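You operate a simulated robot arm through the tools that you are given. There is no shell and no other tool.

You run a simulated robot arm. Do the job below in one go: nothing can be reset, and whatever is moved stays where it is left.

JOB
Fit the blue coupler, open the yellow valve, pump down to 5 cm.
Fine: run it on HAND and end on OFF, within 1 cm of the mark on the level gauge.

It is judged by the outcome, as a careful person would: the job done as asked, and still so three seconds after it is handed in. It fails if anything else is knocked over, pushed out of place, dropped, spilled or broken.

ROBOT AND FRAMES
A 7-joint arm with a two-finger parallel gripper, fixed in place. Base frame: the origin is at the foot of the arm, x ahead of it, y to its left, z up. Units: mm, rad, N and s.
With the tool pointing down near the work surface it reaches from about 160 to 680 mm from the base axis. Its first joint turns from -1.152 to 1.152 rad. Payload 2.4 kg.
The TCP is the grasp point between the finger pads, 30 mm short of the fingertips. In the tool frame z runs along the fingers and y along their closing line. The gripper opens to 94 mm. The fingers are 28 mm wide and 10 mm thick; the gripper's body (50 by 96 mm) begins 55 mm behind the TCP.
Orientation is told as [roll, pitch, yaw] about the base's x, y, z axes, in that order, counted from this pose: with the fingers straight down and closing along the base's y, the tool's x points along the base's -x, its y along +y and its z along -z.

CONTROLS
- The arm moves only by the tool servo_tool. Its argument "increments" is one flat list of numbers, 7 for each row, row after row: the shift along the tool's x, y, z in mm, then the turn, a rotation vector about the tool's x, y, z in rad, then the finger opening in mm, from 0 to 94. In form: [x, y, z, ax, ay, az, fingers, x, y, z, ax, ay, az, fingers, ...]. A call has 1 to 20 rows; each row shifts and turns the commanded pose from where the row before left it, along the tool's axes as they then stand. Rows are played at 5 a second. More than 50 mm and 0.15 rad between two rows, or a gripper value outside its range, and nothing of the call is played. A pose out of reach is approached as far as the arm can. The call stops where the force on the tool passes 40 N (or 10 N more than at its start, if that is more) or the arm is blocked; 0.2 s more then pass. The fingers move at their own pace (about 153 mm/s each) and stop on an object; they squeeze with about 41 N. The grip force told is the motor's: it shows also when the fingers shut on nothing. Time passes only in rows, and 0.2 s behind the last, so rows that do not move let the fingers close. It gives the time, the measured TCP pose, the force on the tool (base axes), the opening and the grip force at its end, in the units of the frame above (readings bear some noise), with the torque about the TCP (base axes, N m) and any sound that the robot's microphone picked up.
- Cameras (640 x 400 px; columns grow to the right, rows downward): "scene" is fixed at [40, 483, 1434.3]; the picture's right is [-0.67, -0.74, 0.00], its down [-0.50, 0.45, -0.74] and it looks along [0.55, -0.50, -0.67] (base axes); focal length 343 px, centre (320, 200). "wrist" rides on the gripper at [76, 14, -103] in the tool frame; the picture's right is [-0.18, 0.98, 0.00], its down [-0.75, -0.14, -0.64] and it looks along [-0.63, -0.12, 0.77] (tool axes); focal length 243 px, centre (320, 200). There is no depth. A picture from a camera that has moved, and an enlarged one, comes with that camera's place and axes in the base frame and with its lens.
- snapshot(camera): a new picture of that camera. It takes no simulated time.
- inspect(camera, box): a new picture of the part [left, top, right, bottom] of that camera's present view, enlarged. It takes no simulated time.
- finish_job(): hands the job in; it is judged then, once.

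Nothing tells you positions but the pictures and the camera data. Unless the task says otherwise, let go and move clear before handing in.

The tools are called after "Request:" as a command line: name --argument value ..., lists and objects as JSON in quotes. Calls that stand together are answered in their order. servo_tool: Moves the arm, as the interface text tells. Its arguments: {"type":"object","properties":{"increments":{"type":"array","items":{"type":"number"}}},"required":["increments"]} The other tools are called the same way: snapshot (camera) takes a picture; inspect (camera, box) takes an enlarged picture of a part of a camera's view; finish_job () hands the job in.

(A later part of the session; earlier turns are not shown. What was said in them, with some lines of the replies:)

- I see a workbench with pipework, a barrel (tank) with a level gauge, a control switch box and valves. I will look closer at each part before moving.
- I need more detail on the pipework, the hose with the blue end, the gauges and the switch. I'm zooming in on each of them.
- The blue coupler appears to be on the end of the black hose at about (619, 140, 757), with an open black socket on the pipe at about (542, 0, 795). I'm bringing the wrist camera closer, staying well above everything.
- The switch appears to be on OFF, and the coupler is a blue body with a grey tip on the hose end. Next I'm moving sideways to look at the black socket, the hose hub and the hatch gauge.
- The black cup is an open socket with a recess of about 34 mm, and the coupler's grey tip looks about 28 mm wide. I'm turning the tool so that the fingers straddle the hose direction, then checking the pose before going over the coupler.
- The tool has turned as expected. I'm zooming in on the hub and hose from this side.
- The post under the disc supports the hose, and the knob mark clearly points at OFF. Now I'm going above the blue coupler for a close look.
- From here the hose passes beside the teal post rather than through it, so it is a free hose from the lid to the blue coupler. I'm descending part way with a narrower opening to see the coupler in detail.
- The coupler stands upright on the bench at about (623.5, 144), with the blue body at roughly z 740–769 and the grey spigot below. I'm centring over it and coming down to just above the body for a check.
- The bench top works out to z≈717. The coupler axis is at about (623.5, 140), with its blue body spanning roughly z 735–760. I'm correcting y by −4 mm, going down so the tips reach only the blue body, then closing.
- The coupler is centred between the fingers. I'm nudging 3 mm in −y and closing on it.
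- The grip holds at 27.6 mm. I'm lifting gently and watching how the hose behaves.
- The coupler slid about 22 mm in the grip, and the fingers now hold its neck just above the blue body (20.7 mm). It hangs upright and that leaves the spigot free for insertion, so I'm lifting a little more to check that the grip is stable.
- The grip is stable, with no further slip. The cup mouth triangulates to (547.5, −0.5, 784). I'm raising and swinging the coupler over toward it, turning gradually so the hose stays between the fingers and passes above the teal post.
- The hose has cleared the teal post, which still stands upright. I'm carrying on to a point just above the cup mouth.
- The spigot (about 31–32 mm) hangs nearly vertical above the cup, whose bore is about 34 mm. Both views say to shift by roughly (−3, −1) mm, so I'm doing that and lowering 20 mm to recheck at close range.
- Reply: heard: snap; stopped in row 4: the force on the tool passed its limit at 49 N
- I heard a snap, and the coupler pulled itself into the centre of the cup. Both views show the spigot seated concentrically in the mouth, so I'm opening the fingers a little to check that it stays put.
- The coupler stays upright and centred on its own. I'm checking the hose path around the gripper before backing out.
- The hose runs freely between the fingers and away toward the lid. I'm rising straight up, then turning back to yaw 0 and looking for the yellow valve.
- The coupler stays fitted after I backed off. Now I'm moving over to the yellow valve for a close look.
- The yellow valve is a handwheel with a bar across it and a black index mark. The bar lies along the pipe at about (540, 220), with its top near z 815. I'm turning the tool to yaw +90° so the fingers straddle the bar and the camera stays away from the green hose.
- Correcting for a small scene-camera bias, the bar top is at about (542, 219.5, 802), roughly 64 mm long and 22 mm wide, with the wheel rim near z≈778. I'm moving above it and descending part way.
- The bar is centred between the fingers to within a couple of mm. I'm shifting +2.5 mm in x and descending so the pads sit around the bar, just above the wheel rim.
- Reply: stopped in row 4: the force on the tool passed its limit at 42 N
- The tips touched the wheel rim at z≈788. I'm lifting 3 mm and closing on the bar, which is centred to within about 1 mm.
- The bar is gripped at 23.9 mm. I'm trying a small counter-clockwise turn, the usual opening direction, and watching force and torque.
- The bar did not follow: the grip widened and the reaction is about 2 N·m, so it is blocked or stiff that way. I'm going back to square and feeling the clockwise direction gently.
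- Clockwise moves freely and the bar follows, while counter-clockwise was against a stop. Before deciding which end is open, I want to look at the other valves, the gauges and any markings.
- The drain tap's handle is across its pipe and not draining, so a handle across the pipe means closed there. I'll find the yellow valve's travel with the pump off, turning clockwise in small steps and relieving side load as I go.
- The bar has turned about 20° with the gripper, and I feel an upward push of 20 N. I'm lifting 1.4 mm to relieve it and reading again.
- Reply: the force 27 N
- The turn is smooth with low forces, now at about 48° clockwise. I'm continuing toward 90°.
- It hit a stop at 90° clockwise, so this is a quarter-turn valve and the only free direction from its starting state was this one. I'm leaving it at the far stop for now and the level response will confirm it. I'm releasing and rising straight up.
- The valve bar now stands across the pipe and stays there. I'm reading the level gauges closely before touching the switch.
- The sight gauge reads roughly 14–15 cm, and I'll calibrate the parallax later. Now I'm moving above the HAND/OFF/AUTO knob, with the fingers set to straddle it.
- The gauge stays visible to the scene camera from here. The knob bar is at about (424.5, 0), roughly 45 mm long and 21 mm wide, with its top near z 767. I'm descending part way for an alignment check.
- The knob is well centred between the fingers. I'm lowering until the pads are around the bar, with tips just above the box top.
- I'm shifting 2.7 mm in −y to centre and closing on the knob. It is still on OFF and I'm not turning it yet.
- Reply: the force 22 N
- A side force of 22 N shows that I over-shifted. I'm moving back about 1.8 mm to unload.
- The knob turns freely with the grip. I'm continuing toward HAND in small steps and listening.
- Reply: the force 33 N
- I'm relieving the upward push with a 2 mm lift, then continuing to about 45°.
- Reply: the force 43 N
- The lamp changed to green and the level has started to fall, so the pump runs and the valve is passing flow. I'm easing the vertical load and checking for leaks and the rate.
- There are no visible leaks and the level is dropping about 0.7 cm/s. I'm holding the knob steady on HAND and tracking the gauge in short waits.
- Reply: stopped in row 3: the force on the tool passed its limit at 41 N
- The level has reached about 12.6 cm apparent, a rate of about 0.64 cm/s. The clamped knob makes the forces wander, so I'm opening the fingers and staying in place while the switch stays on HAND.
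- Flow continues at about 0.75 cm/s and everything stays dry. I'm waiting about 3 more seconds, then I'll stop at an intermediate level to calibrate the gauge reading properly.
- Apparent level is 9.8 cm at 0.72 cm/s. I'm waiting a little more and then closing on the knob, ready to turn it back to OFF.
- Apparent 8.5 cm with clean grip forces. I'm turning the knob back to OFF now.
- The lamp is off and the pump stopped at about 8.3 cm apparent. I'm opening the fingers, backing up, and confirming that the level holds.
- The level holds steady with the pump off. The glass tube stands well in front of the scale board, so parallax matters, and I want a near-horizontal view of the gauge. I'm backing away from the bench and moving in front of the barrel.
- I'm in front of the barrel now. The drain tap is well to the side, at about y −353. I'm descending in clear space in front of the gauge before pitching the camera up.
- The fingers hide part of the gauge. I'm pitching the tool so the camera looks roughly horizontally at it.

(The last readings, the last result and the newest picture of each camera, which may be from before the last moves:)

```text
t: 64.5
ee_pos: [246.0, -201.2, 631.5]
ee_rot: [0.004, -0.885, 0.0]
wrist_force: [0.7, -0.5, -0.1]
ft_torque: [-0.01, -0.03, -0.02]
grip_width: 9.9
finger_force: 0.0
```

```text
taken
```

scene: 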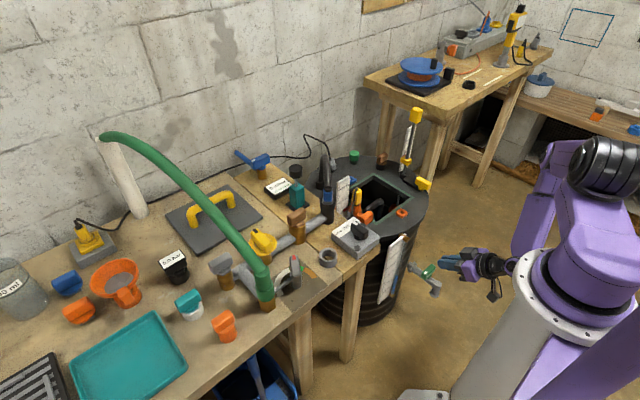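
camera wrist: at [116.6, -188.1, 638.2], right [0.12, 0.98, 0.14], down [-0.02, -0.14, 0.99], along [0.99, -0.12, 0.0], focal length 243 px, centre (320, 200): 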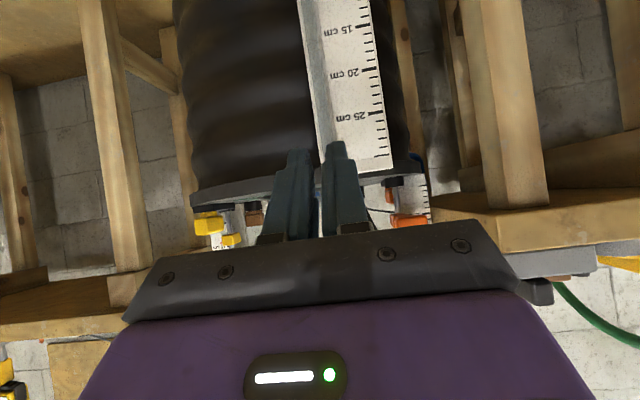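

This gives a clean frontal view of the scale. I'm lowering further to bring the 5–12 cm part level with the camera.

Request:
servo_tool --increments '[27.1, 0, 22.2, 0, 0, 0, 0, 27.1, 0, 22.2, 0, 0, 0, 0, 27.1, 0, 22.2, 0, 0, 0, 0, 27.1, 0, 22.2, 0, 0, 0, 0, 0, 0, 0, 0, 0, 0, 0]'

Request:
snapshot --camera "wrist"

Request:
inspect --camera "wrist" --box '[260, 0, 420, 160]'

Request:
inspect --camera "scene" --box '[365, 258, 409, 288]'

Request:
snapshot --camera "scene"

```text
t: 65.7
ee_pos: [258.2, -197.7, 564.8]
ee_rot: [0.002, -0.882, 0.005]
wrist_force: [-0.4, 0.0, 0.0]
ft_torque: [0.02, -0.05, -0.03]
grip_width: 0.2
finger_force: 32.9
out of reach, approached as far as the arm can: row 1, 2, 3, 4
```

```text
taken
camera wrist: at [129.3, -185.0, 570.3], right [0.11, 0.98, 0.14], down [-0.02, -0.14, 0.99], along [0.99, -0.11, 0.0], focal length 243 px, centre (320, 200)
```

wrist: 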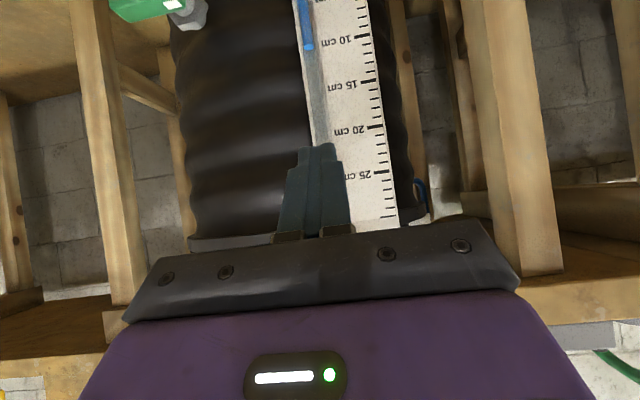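

```text
2.50 times, centred on (340, 80) of wrist
camera zoom: at [129.3, -185.0, 570.3], right [0.11, 0.98, 0.14], down [-0.02, -0.14, 0.99], along [0.99, -0.11, 0.0], focal length 606 px, centre (270, 500)
```

zoom: 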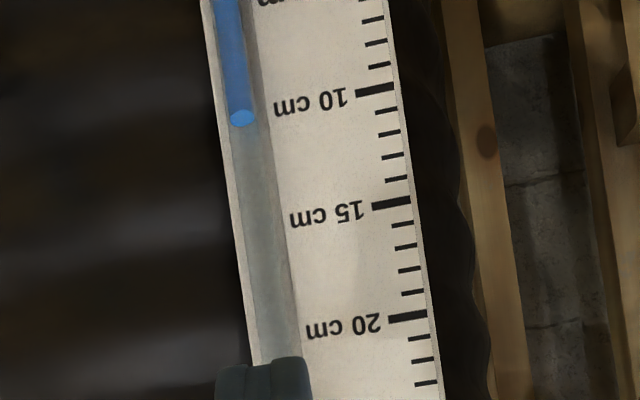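

```text
13.33 times, centred on (387, 273) of scene
camera zoom: at [40.1, 483.0, 1434.3], right [-0.67, -0.74, 0.0], down [-0.5, 0.45, -0.74], along [0.55, -0.5, -0.67], focal length 4579 px, centre (-573, -773)
```

zoom: 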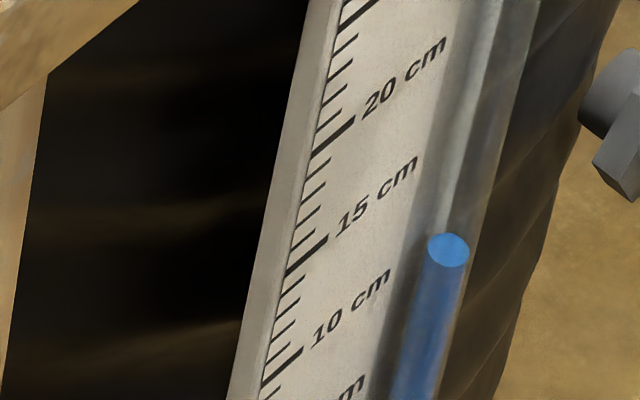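

```text
taken
```

scene: 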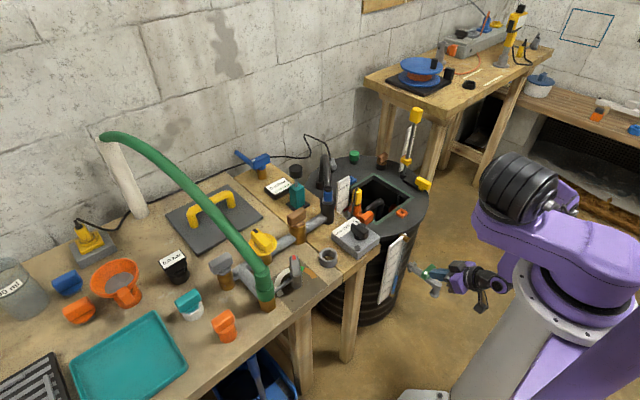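

From here the level reads about 10.25 cm on the scale. Corrected for the tube standing about 9 mm proud of the board, the true level is about 10.8 cm, and the scene view agrees once corrected. I need about 5.8 cm more, roughly 8 s of pumping. I'm returning the way I came.

Request:
servo_tool --increments '[-27.1, 0, -22.2, 0, 0, 0, 10, -27.1, 0, -22.2, 0, 0, 0, 10, -27.1, 0, -22.2, 0, 0, 0, 10, -27.1, 0, -22.2, 0, 0, 0, 10, 0, 0, 0, 0, 0.147, 0, 10, 0, 0, 0, 0, 0.147, 0, 10, 0, 0, 0, 0, 0.147, 0, 10, 0, 0, 0, 0, 0.147, 0, 10, 0, 0, 0, 0, 0.147, 0, 10, 0, 0, 0, 0, 0.147, 0, 20, 0, 0, 0, 0, 0, 0, 36]'

```text
t: 68.1
ee_pos: [258.3, -198.8, 702.0]
ee_rot: [0.002, 0.001, 0.0]
wrist_force: [0.1, -0.2, 0.5]
ft_torque: [0.03, -0.01, -0.05]
grip_width: 36.1
finger_force: 0.1
```

Request:
servo_tool --increments '[0, 0, -42, 0, 0, 0, 36, 0, 0, -42, 0, 0, 0, 36, 0, 0, -42, 0, 0, 0, 36, 0, 0, -42, 0, 0, 0, 36, 0, 40.06, 0, 0, 0, 0, 36, 0, 40.06, 0, 0, 0, 0, 36, 0, 40.06, 0, 0, 0, 0, 36, 0, 40.06, 0, 0, 0, 0, 36, 0, 40.06, 0, 0, 0, 0, 36, -41.7, 0, 0, 0, 0, 0, 36, -41.7, 0, 0, 0, 0, 0, 36, -41.7, 0, 0, 0, 0, 0, 36, -41.7, 0, 0, 0, 0, 0, 36, 0, 0, 0, 0, 0, 0, 36]'

Request:
snapshot --camera "wrist"

Request:
inspect --camera "scene" --box '[365, 258, 409, 288]'

```text
t: 71.1
ee_pos: [423.3, -1.2, 869.7]
ee_rot: [0.002, -0.001, 0.002]
wrist_force: [0.8, 0.3, 0.1]
ft_torque: [-0.02, 0.01, 0.0]
grip_width: 36.2
finger_force: 0.1
```

```text
taken
camera wrist: at [346.4, 13.8, 972.5], right [0.18, 0.98, 0.0], down [0.75, -0.14, 0.64], along [0.63, -0.12, -0.77], focal length 243 px, centre (320, 200)
```

wrist: 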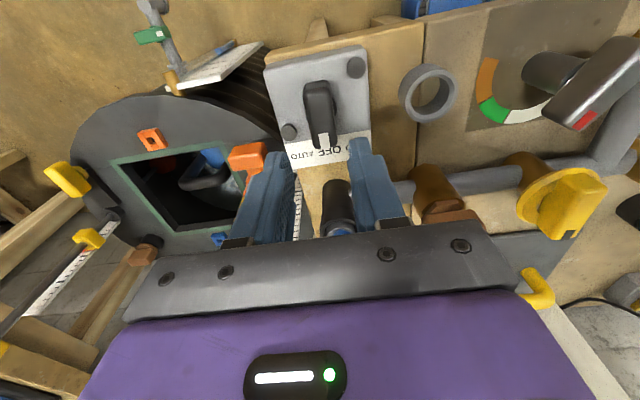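

```text
13.33 times, centred on (387, 273) of scene
camera zoom: at [40.0, 483.0, 1434.3], right [-0.67, -0.74, 0.0], down [-0.5, 0.45, -0.74], along [0.55, -0.5, -0.67], focal length 4579 px, centre (-573, -773)
```

zoom: 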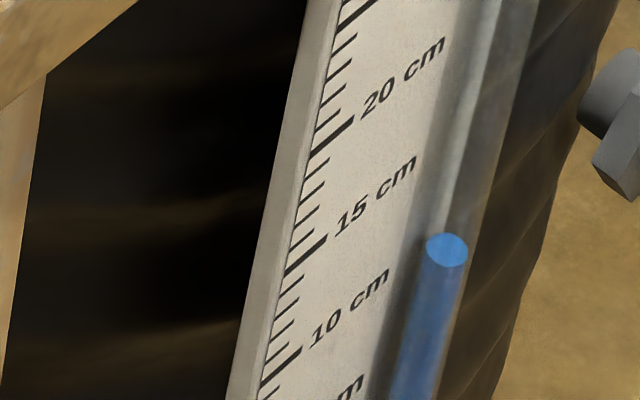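

The level is unchanged. I'm descending onto the knob again.

Request:
servo_tool --increments '[-1.7, 1.7, 40, 0, 0, 0, 36, 0, 0, 34, 0, 0, 0, 36, 0, 0, 12, 0, 0, 0, 36, 0, 0, 0, 0, 0, 0, 36]'

Request:
inspect --camera "wrist" --box '[240, 80, 400, 220]'

```text
t: 72.1
ee_pos: [427.1, 2.7, 784.4]
ee_rot: [0.001, -0.003, 0.0]
wrist_force: [-0.1, -0.2, 0.1]
ft_torque: [0.01, 0.01, 0.0]
grip_width: 36.1
finger_force: 0.1
```

```text
2.86 times, centred on (320, 150) of wrist
camera zoom: at [349.0, 16.9, 887.0], right [0.18, 0.98, 0.0], down [0.75, -0.14, 0.64], along [0.63, -0.12, -0.77], focal length 693 px, centre (320, 343)
```

zoom: 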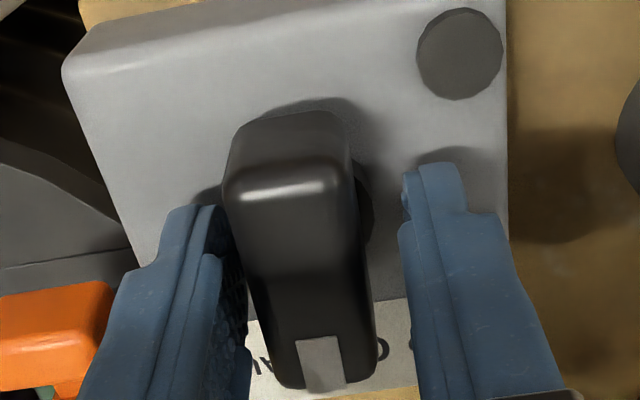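

I'm making a small trim and closing on the knob.

Request:
servo_tool --increments '[1.5, -0.8, 0, 0, 0, 0, 36, 0, 0, 0, 0, 0, 0, 26, 0, 0, 0, 0, 0, 0, 20, 0, 0, 0, 0, 0, 0, 20]'

```text
t: 73.1
ee_pos: [425.1, 1.7, 785.3]
ee_rot: [0.001, -0.001, -0.001]
wrist_force: [1.2, -11.1, -4.6]
ft_torque: [-0.36, -0.17, 0.06]
grip_width: 27.7
finger_force: 44.6
```

Request:
servo_tool --increments '[0, -0.8, 0, 0, 0, -0.11, 20, 0, 0, 0, 0, 0, -0.11, 20, 0, 0, 0, 0, 0, -0.11, 20, 0, 0, 0, 0, 0, -0.11, 20, 0, 0, 0, 0, 0, -0.11, 20, 0, 0, 0, 0, 0, -0.11, 20, 0, 0, 0, 0, 0, -0.125, 20, 0, 0, 0, 0, 0, 0, 36]'

Request:
inspect --camera "scene" --box '[365, 262, 409, 292]'

Request:
inspect --camera "wrist" --box '[180, 20, 480, 220]'

```text
t: 74.9
ee_pos: [425.4, 0.0, 783.8]
ee_rot: [0.002, -0.001, 0.787]
wrist_force: [0.2, -0.7, 0.1]
ft_torque: [0.03, 0.02, 0.0]
grip_width: 35.8
finger_force: 0.0
```

```text
13.33 times, centred on (387, 277) of scene
camera zoom: at [40.0, 483.0, 1434.3], right [-0.67, -0.74, 0.0], down [-0.5, 0.45, -0.74], along [0.55, -0.5, -0.67], focal length 4579 px, centre (-573, -827)
```

zoom: 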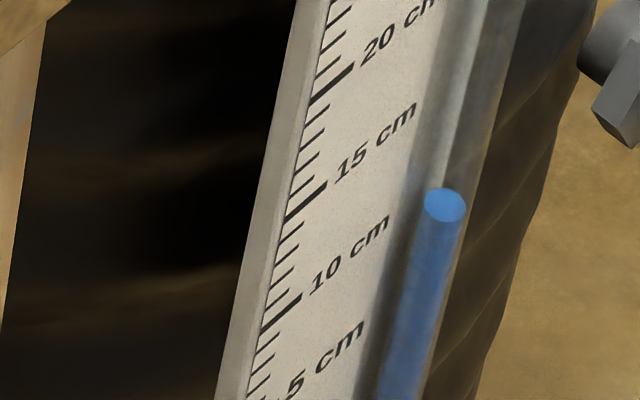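

```text
2.00 times, centred on (330, 120) of wrist
camera zoom: at [360.2, -43.2, 886.8], right [-0.57, 0.82, 0.0], down [0.63, 0.43, 0.64], along [0.53, 0.37, -0.77], focal length 485 px, centre (300, 360)
```

zoom: 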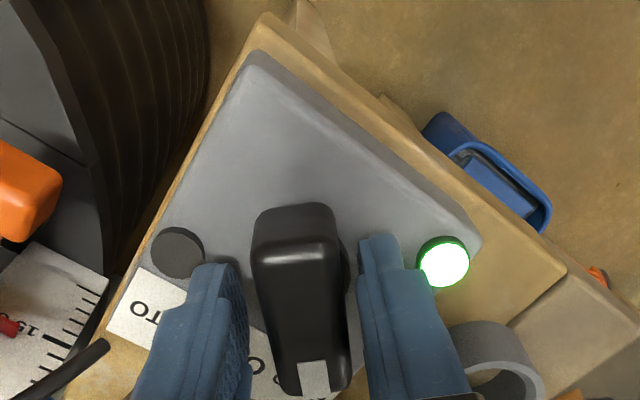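

The pump is on again, with 0.4 cm already gone. I'm waiting about 3 s and measuring.

Request:
servo_tool --increments '[0, 0, 0, 0, 0, 0, 36, 0, 0, 0, 0, 0, 0, 36, 0, 0, 0, 0, 0, 0, 36, 0, 0, 0, 0, 0, 0, 36, 0, 0, 0, 0, 0, 0, 36, 0, 0, 0, 0, 0, 0, 36, 0, 0, 0, 0, 0, 0, 36, 0, 0, 0, 0, 0, 0, 36, 0, 0, 0, 0, 0, 0, 36, 0, 0, 0, 0, 0, 0, 36, 0, 0, 0, 0, 0, 0, 36, 0, 0, 0, 0, 0, 0, 36, 0, 0, 0, 0, 0, 0, 36, 0, 0, 0, 0, 0, 0, 36]'

Request:
inspect --camera "scene" --box '[365, 262, 409, 292]'

Request:
inspect --camera "scene" --box '[200, 180, 360, 320]'

```text
t: 77.9
ee_pos: [426.2, 0.9, 785.0]
ee_rot: [-0.001, -0.002, 0.787]
wrist_force: [0.3, -0.7, 0.1]
ft_torque: [0.03, 0.0, 0.02]
grip_width: 36.0
finger_force: 0.1
```

```text
13.33 times, centred on (387, 277) of scene
camera zoom: at [40.0, 483.0, 1434.3], right [-0.67, -0.74, 0.0], down [-0.5, 0.45, -0.74], along [0.55, -0.5, -0.67], focal length 4579 px, centre (-573, -827)
```

zoom: 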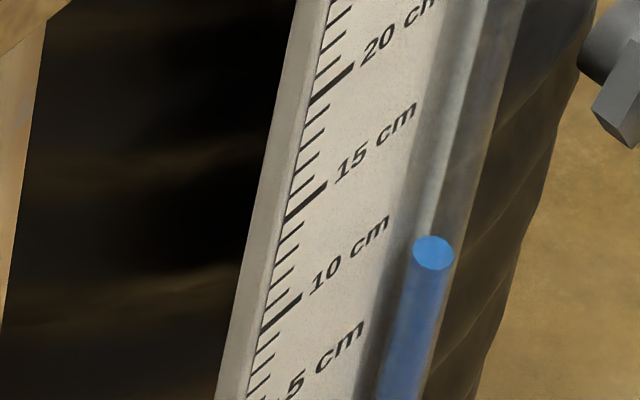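

```text
2.86 times, centred on (280, 250) of scene
camera zoom: at [40.0, 483.0, 1434.3], right [-0.67, -0.74, 0.0], down [-0.5, 0.45, -0.74], along [0.55, -0.5, -0.67], focal length 981 px, centre (434, 57)
```

zoom: 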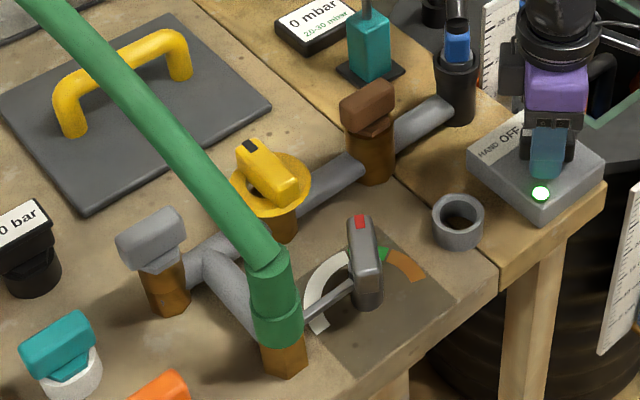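

On track at 0.72 cm/s, with about 3.2 cm left to my target line. I'm waiting and then closing on the knob in the same call, so that I can check once more before turning off.

Request:
servo_tool --increments '[0, 0, 0, 0, 0, 0, 36, 0, 0, 0, 0, 0, 0, 36, 0, 0, 0, 0, 0, 0, 36, 0, 0, 0, 0, 0, 0, 36, 0, 0, 0, 0, 0, 0, 36, 0, 0, 0, 0, 0, 0, 36, 0, 0, 0, 0, 0, 0, 36, 0, 0, 0, 0, 0, 0, 36, 0, 0, 0, 0, 0, 0, 36, 0, 0, 0, 0, 0, 0, 26, 0, 0, 0, 0, 0, 0, 20, 0, 0, 0, 0, 0, 0, 20]'

Request:
inspect --camera "scene" --box '[365, 262, 409, 292]'

Request:
inspect --camera "scene" --box '[360, 275, 404, 305]'

```text
t: 80.5
ee_pos: [423.4, 1.5, 786.0]
ee_rot: [0.004, 0.0, 0.789]
wrist_force: [-11.0, 10.1, 4.1]
ft_torque: [-0.23, 0.42, 0.01]
grip_width: 27.8
finger_force: 45.2
```

```text
13.33 times, centred on (387, 277) of scene
camera zoom: at [39.7, 483.2, 1434.2], right [-0.67, -0.74, 0.0], down [-0.5, 0.45, -0.74], along [0.55, -0.5, -0.67], focal length 4579 px, centre (-573, -827)
```

zoom: 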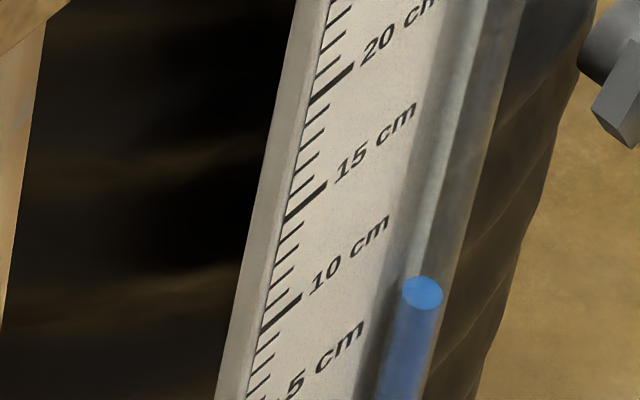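

```text
13.33 times, centred on (382, 290) of scene
camera zoom: at [39.7, 483.2, 1434.2], right [-0.67, -0.74, 0.0], down [-0.5, 0.45, -0.74], along [0.55, -0.5, -0.67], focal length 4579 px, centre (-507, -1000)
```

zoom: 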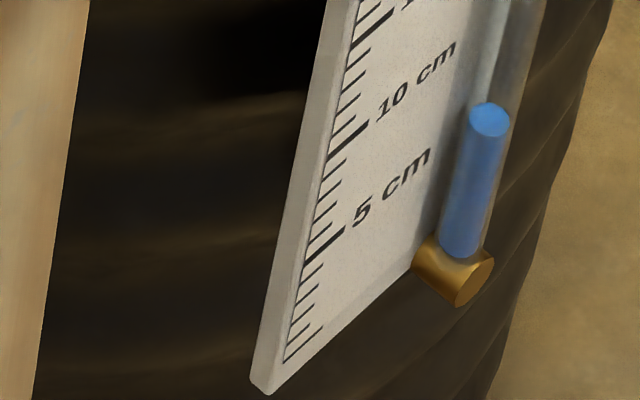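

About 1.3 cm remains. I'm easing the side load while waiting 1 s, then making one last check before switching off.

Request:
servo_tool --increments '[0, 1.0, 0, 0, 0, 0, 20, 0, 0, 0, 0, 0, 0, 20, 0, 0, 0, 0, 0, 0, 20, 0, 0, 0, 0, 0, 0, 20]'

Request:
inspect --camera "scene" --box '[360, 275, 404, 305]'

```text
t: 81.5
ee_pos: [424.3, 3.0, 784.8]
ee_rot: [0.001, -0.002, 0.785]
wrist_force: [-14.2, 5.4, 6.9]
ft_torque: [0.04, 0.33, -0.01]
grip_width: 27.7
finger_force: 44.5
```

```text
13.33 times, centred on (382, 290) of scene
camera zoom: at [39.6, 483.1, 1434.3], right [-0.67, -0.74, 0.0], down [-0.5, 0.45, -0.74], along [0.55, -0.5, -0.67], focal length 4579 px, centre (-507, -1000)
```

zoom: 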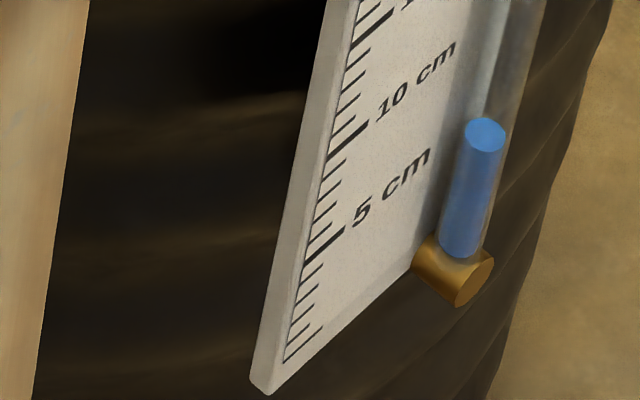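

There are 12 px to go, about 0.8 s. I'm turning to OFF after two short waiting rows.

Request:
servo_tool --increments '[0, 0.7, 0, 0, 0, 0, 20, 0, 0, 0, 0, 0, 0, 20, 0, 0, 0, 0, 0, 0.12, 20, 0, 0, 0, 0, 0, 0.12, 20, 0, 0, 0, 0, 0, 0.12, 20, 0, 0, 0, 0, 0, 0.12, 20, 0, 0, 0, 0, 0, 0.1, 20, 0, 0, 0, 0, 0, 0.1, 20, 0, 0, 0, 0, 0, 0.105, 20]'

Request:
inspect --camera "scene" --box '[360, 275, 404, 305]'

Request:
inspect --camera "wrist" --box '[180, 20, 480, 220]'

```text
t: 83.5
ee_pos: [424.1, 0.5, 786.7]
ee_rot: [0.001, -0.002, 0.026]
wrist_force: [-4.3, -2.1, 7.6]
ft_torque: [-0.25, -0.34, -0.03]
grip_width: 27.5
finger_force: 45.1
stopped in row 9: the force on the tool passed its limit at 42 N (the readings are from after the stop); the commanded pose is now the measured one
```

```text
13.33 times, centred on (382, 290) of scene
camera zoom: at [39.8, 482.9, 1434.3], right [-0.67, -0.74, 0.0], down [-0.5, 0.45, -0.74], along [0.55, -0.5, -0.67], focal length 4579 px, centre (-507, -1000)
```

zoom: 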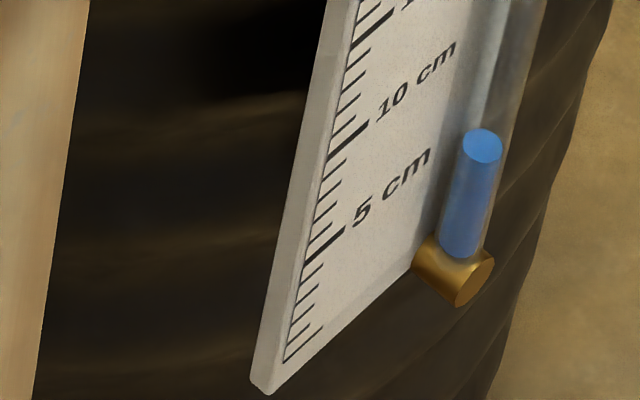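

```text
2.00 times, centred on (330, 120) of wrist
camera zoom: at [346.2, 13.2, 887.0], right [0.16, 0.99, 0.0], down [0.76, -0.12, 0.64], along [0.64, -0.1, -0.77], focal length 485 px, centre (300, 360)
```

zoom: 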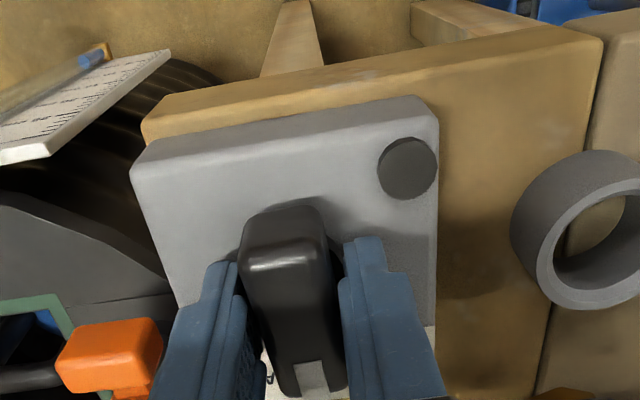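

The pump is off and the meniscus is right on my target line. The knob is about 1.5° short of square, so I'm finishing that small turn and releasing.

Request:
servo_tool --increments '[0, 0, 0, 0, 0, 0.025, 20, 0, 0, 0, 0, 0, 0, 20]'

Request:
servo_tool --increments '[0, 0, 0, 0, 0, 0, 30, 0, 0, 0, 0, 0, 0, 38, 0, 0, 0, 0, 0, 0, 38, 0, 0, -15, 0, 0, 0, 38, 0, 0, -30, 0, 0, 0, 38, 0, 0, -40, 0, 0, 0, 38, 0, 0, 0, 0, 0, 0, 38]'

Request:
inspect --camera "scene" --box '[360, 275, 404, 305]'

Request:
inspect --camera "wrist" --box '[240, 20, 400, 180]'

Request:
inspect --camera "scene" --box '[310, 190, 400, 270]'

```text
t: 84.0
ee_pos: [424.9, 1.1, 784.5]
ee_rot: [0.002, -0.002, 0.002]
wrist_force: [-1.2, -2.9, 7.0]
ft_torque: [-0.15, 0.62, -0.04]
grip_width: 27.5
finger_force: 45.0
```

```text
t: 85.7
ee_pos: [425.3, 1.5, 869.9]
ee_rot: [0.003, -0.001, 0.001]
wrist_force: [0.3, 0.1, -0.3]
ft_torque: [0.01, 0.0, 0.0]
grip_width: 38.0
finger_force: 0.0
```

```text
13.33 times, centred on (382, 290) of scene
camera zoom: at [40.0, 483.0, 1434.3], right [-0.67, -0.74, 0.0], down [-0.5, 0.45, -0.74], along [0.55, -0.5, -0.67], focal length 4579 px, centre (-507, -1000)
```

zoom: 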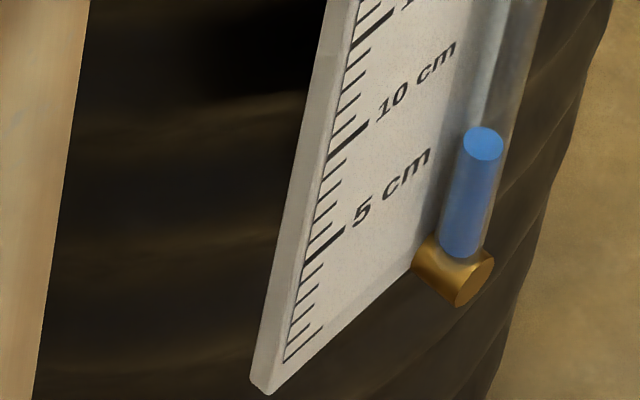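

```text
2.50 times, centred on (320, 100) of wrist
camera zoom: at [346.4, 15.7, 971.6], right [0.18, 0.98, 0.0], down [0.75, -0.14, 0.64], along [0.63, -0.12, -0.77], focal length 606 px, centre (320, 450)
```

zoom: 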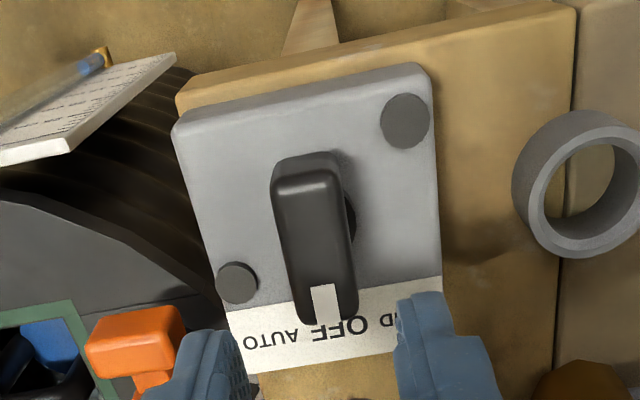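

```text
5.00 times, centred on (355, 230) of scene
camera zoom: at [40.0, 483.0, 1434.3], right [-0.67, -0.74, 0.0], down [-0.5, 0.45, -0.74], along [0.55, -0.5, -0.67], focal length 1717 px, centre (145, 50)
```

zoom: 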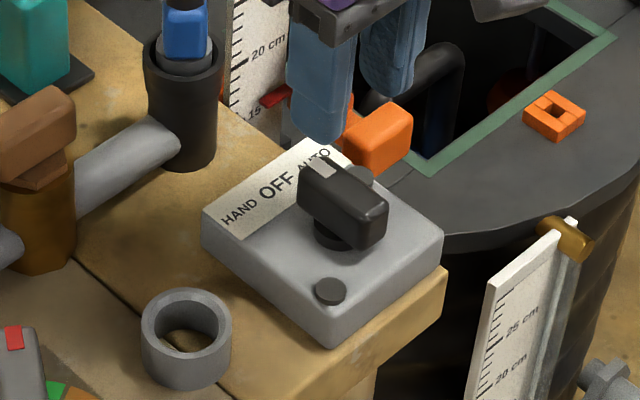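

The switch is on OFF, both lamps are off and the level is steady. I'm backing away to take a front view of the gauge and verify the 5 cm reading directly.

Request:
servo_tool --increments '[37.5, 0, -5, 0, 0, 0, 30, 37.5, 0, 0, 0, 0, 0, 20, 37.5, 0, 0, 0, 0, 0, 10, 37.5, 0, 0, 0, 0, 0, 0, 0, -41, 0, 0, 0, 0, 0, 0, -41, 0, 0, 0, 0, 0, 0, -41, 0, 0, 0, 0, 0, 0, -41, 0, 0, 0, 0, 0, 0, -41, 0, 0, 0, 0, 0, 5, 0, 40, 0, 0, 0, 0, 5, 0, 40, 0, 0, 0, 0, 5, 0, 40, 0, 0, 0, 0, 5, 0, 40, 0, 0, 0, 0, 5, 0, 40, 0, 0, 0, 0, 0, 0, 0, 0, 0, 0, 0]'

Request:
servo_tool --increments '[0, 0, 0, 0, -0.147, 0, 0, 0, 0, 0, 0, -0.147, 0, 0, 0, 0, 0, 0, -0.147, 0, 0, 0, 0, 0, 0, -0.147, 0, 0, 0, 0, 0, 0, 0, 0, 0]'

Request:
snapshot --camera "wrist"

Request:
snapshot --camera "scene"

```text
t: 88.8
ee_pos: [250.2, -203.3, 673.8]
ee_rot: [0.002, -0.004, 0.003]
wrist_force: [-0.3, -0.7, 0.5]
ft_torque: [-0.03, 0.0, -0.04]
grip_width: 0.0
finger_force: 33.3
```

```text
t: 90.0
ee_pos: [251.1, -203.6, 675.6]
ee_rot: [0.002, -0.591, 0.0]
wrist_force: [-0.9, -0.1, 0.4]
ft_torque: [0.02, 0.01, -0.02]
grip_width: 0.0
finger_force: 32.9
```

```text
taken
camera wrist: at [128.5, -189.9, 716.7], right [0.15, 0.98, 0.11], down [0.27, -0.14, 0.95], along [0.95, -0.12, -0.28], focal length 243 px, centre (320, 200)
```

wrist: 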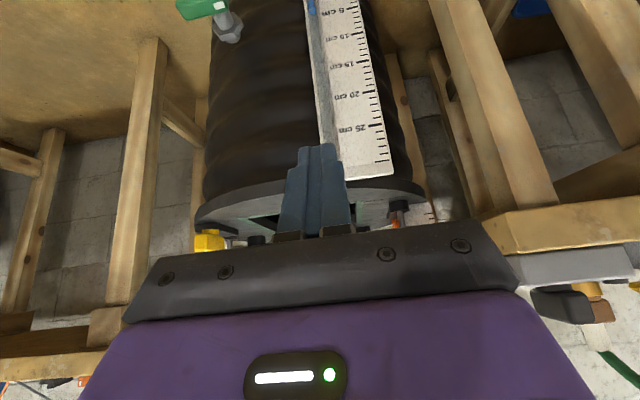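

```text
taken
```

scene: 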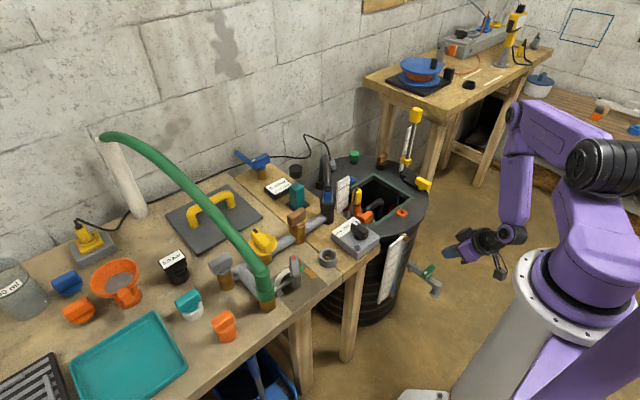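

The gauge is in view, and I'm lowering a little for a better angle on the 5 cm mark.

Request:
servo_tool --increments '[19.5, 0, 29, 0, 0, 0, 0, 19.5, 0, 29, 0, 0, 0, 0, 0, 0, 0, 0, 0, 0, 0]'

Request:
snapshot --camera "wrist"

Request:
inspect --camera "wrist" --box '[280, 0, 400, 100]'

Request:
inspect --camera "scene" --box '[360, 275, 404, 305]'

```text
t: 90.8
ee_pos: [251.2, -207.0, 603.8]
ee_rot: [0.004, -0.59, 0.001]
wrist_force: [-0.6, -0.9, 0.3]
ft_torque: [0.01, 0.01, 0.0]
grip_width: 0.0
finger_force: 32.9
```

```text
taken
camera wrist: at [129.0, -192.1, 647.1], right [0.15, 0.98, 0.1], down [0.27, -0.14, 0.95], along [0.95, -0.12, -0.29], focal length 243 px, centre (320, 200)
```

wrist: 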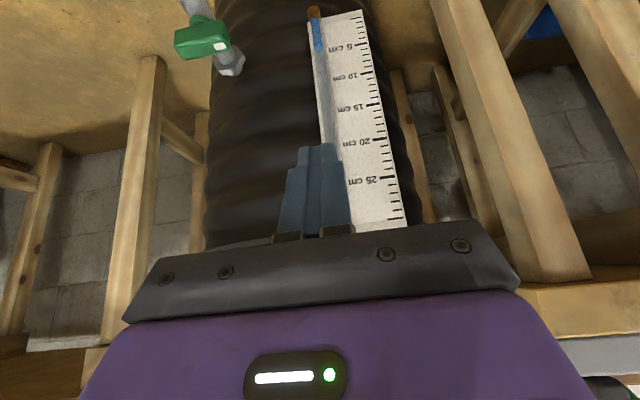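

```text
4.00 times, centred on (340, 50) of wrist
camera zoom: at [129.0, -192.1, 647.1], right [0.15, 0.98, 0.1], down [0.27, -0.14, 0.95], along [0.95, -0.12, -0.29], focal length 970 px, centre (240, 800)
```

zoom: 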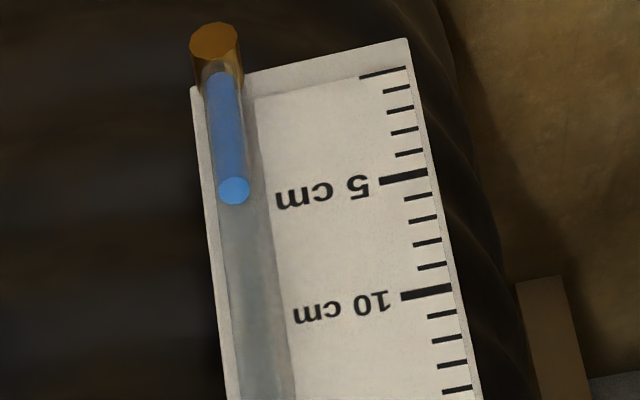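

```text
13.33 times, centred on (382, 290) of scene
camera zoom: at [40.0, 483.0, 1434.3], right [-0.67, -0.74, 0.0], down [-0.5, 0.45, -0.74], along [0.55, -0.5, -0.67], focal length 4579 px, centre (-507, -1000)
```

zoom: 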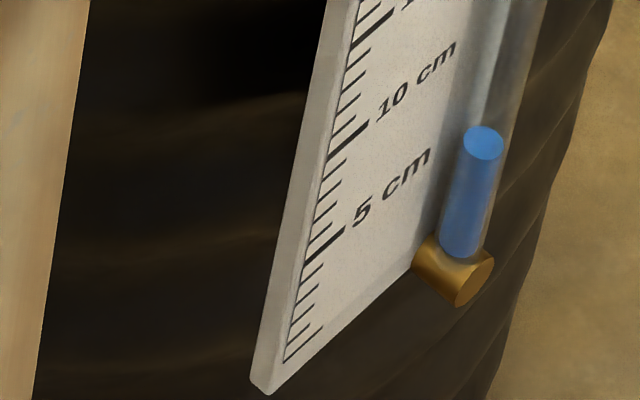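

The front view shows the meniscus at about 4.2 cm apparent from this steep angle. Corrected for the tube standing off the board, that is about 5.1–5.2 cm, on the mark and steady. I'm now withdrawing the arm to a clear position.

Request:
servo_tool --increments '[-19.5, 0, -29, 0, 0, 0, 10, -19.5, 0, -29, 0, 0, 0, 20, 0, 0, 0, 0, 0.147, 0, 30, 0, 0, 0, 0, 0.147, 0, 40, 0, 0, 0, 0, 0.147, 0, 40, 0, 0, 0, 0, 0.147, 0, 40, 0, 0, -40, 0, 0, 0, 40, 0, 0, -40, 0, 0, 0, 40, 0, 0, -40, 0, 0, 0, 40, 0, 0, -40, 0, 0, 0, 40, 0, 0, -40, 0, 0, 0, 40, 0, 0, -40, 0, 0, 0, 40, 0, 0, -40, 0, 0, 0, 40, 0, 0, -40, 0, 0, 0, 40, 0, 0, -40, 0, 0, 0, 40, 0, 0, 0, 0, 0, 0, 40]'

Request:
snapshot --camera "scene"

Request:
inspect --camera "scene" --box '[200, 140, 400, 320]'

Request:
inspect --camera "scene" --box '[300, 170, 350, 230]'

Request:
inspect --camera "scene" --box '[360, 275, 404, 305]'

Request:
inspect --camera "scene" --box '[320, 200, 390, 260]'

```text
t: 94.2
ee_pos: [248.2, -205.2, 1034.5]
ee_rot: [0.001, -0.002, 0.002]
wrist_force: [0.2, -0.2, 0.5]
ft_torque: [-0.05, 0.02, -0.01]
grip_width: 40.1
finger_force: 0.1
```

```text
taken
```

scene: 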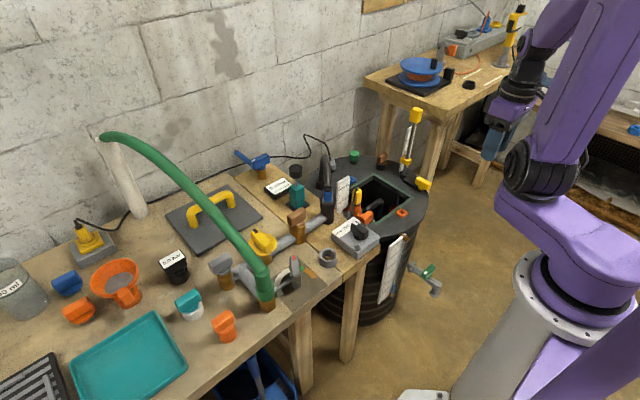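

```text
2.22 times, centred on (300, 230) of scene
camera zoom: at [40.0, 483.0, 1434.3], right [-0.67, -0.74, 0.0], down [-0.5, 0.45, -0.74], along [0.55, -0.5, -0.67], focal length 763 px, centre (364, 133)
```

zoom: 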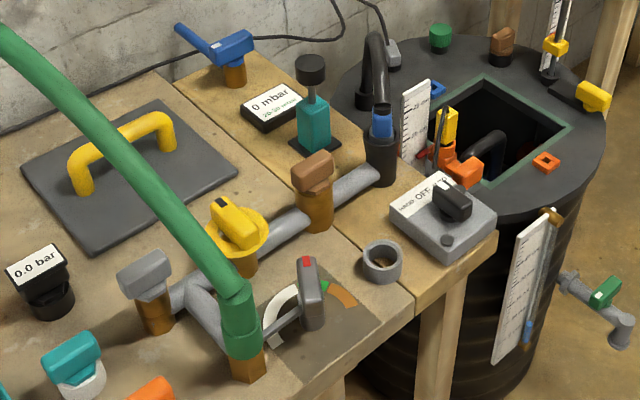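

```text
6.67 times, centred on (325, 200) of scene
camera zoom: at [40.0, 483.0, 1434.3], right [-0.67, -0.74, 0.0], down [-0.5, 0.45, -0.74], along [0.55, -0.5, -0.67], focal length 2290 px, centre (287, 200)
```

zoom: 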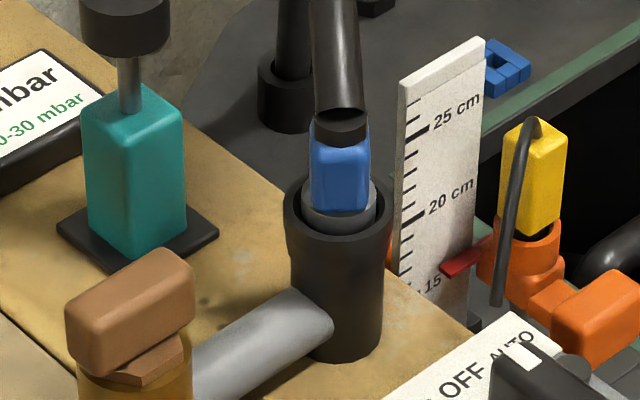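

```text
13.33 times, centred on (382, 290) of scene
camera zoom: at [40.0, 483.0, 1434.3], right [-0.67, -0.74, 0.0], down [-0.5, 0.45, -0.74], along [0.55, -0.5, -0.67], focal length 4579 px, centre (-507, -1000)
```

zoom: 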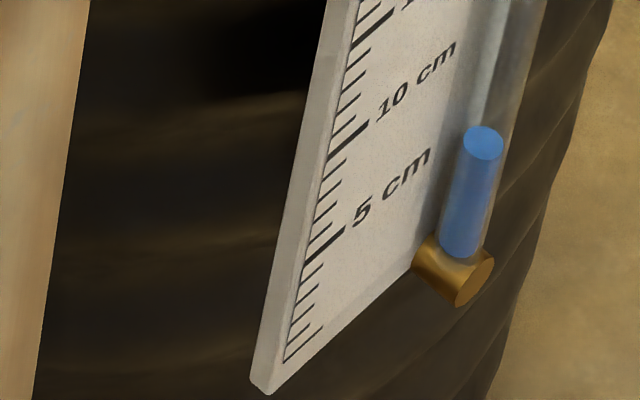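

```text
6.67 times, centred on (355, 230) of scene
camera zoom: at [40.0, 483.0, 1434.3], right [-0.67, -0.74, 0.0], down [-0.5, 0.45, -0.74], along [0.55, -0.5, -0.67], focal length 2290 px, centre (87, 0)
```

zoom: 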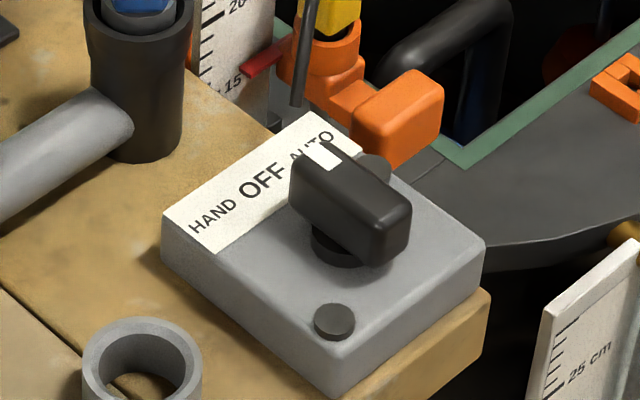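

The coupler is fitted, the yellow valve is open, the switch is on OFF and the level has held steady at the 5 cm mark. Nothing else has been disturbed and the arm is clear, so I'm handing the job in.

Request:
finish_job

```text
The job is handed in.
```

The job is handed in. The blue coupler is fitted, the yellow valve is open, and the tank is down to about 5 cm with the switch on OFF.

- **Coupler:** The blue coupler snapped into the black socket at the end of the pipe and stayed there after I let go. It slipped about 22 mm in the grip when I first lifted it, but it was never dropped. Its hose clears the teal post.
- **Yellow valve:** It only turned clockwise from where it stood, so I turned it a full quarter turn to the stop. The bar now sits across the pipe. That would normally mean closed, but the level fell steadily with it there, so I took that as open. I did not test the other position.
- **Pumping:** I ran the pump on HAND in two stretches, stopping partway to check the gauge from the front. I saw no leaks on the bench.
- **Level:** I read it at about 5.0 to 5.2 cm after allowing for the glass tube standing in front of the scale. It held steady for about 10 seconds before I handed in.

The arm is withdrawn, and nothing else looked moved.
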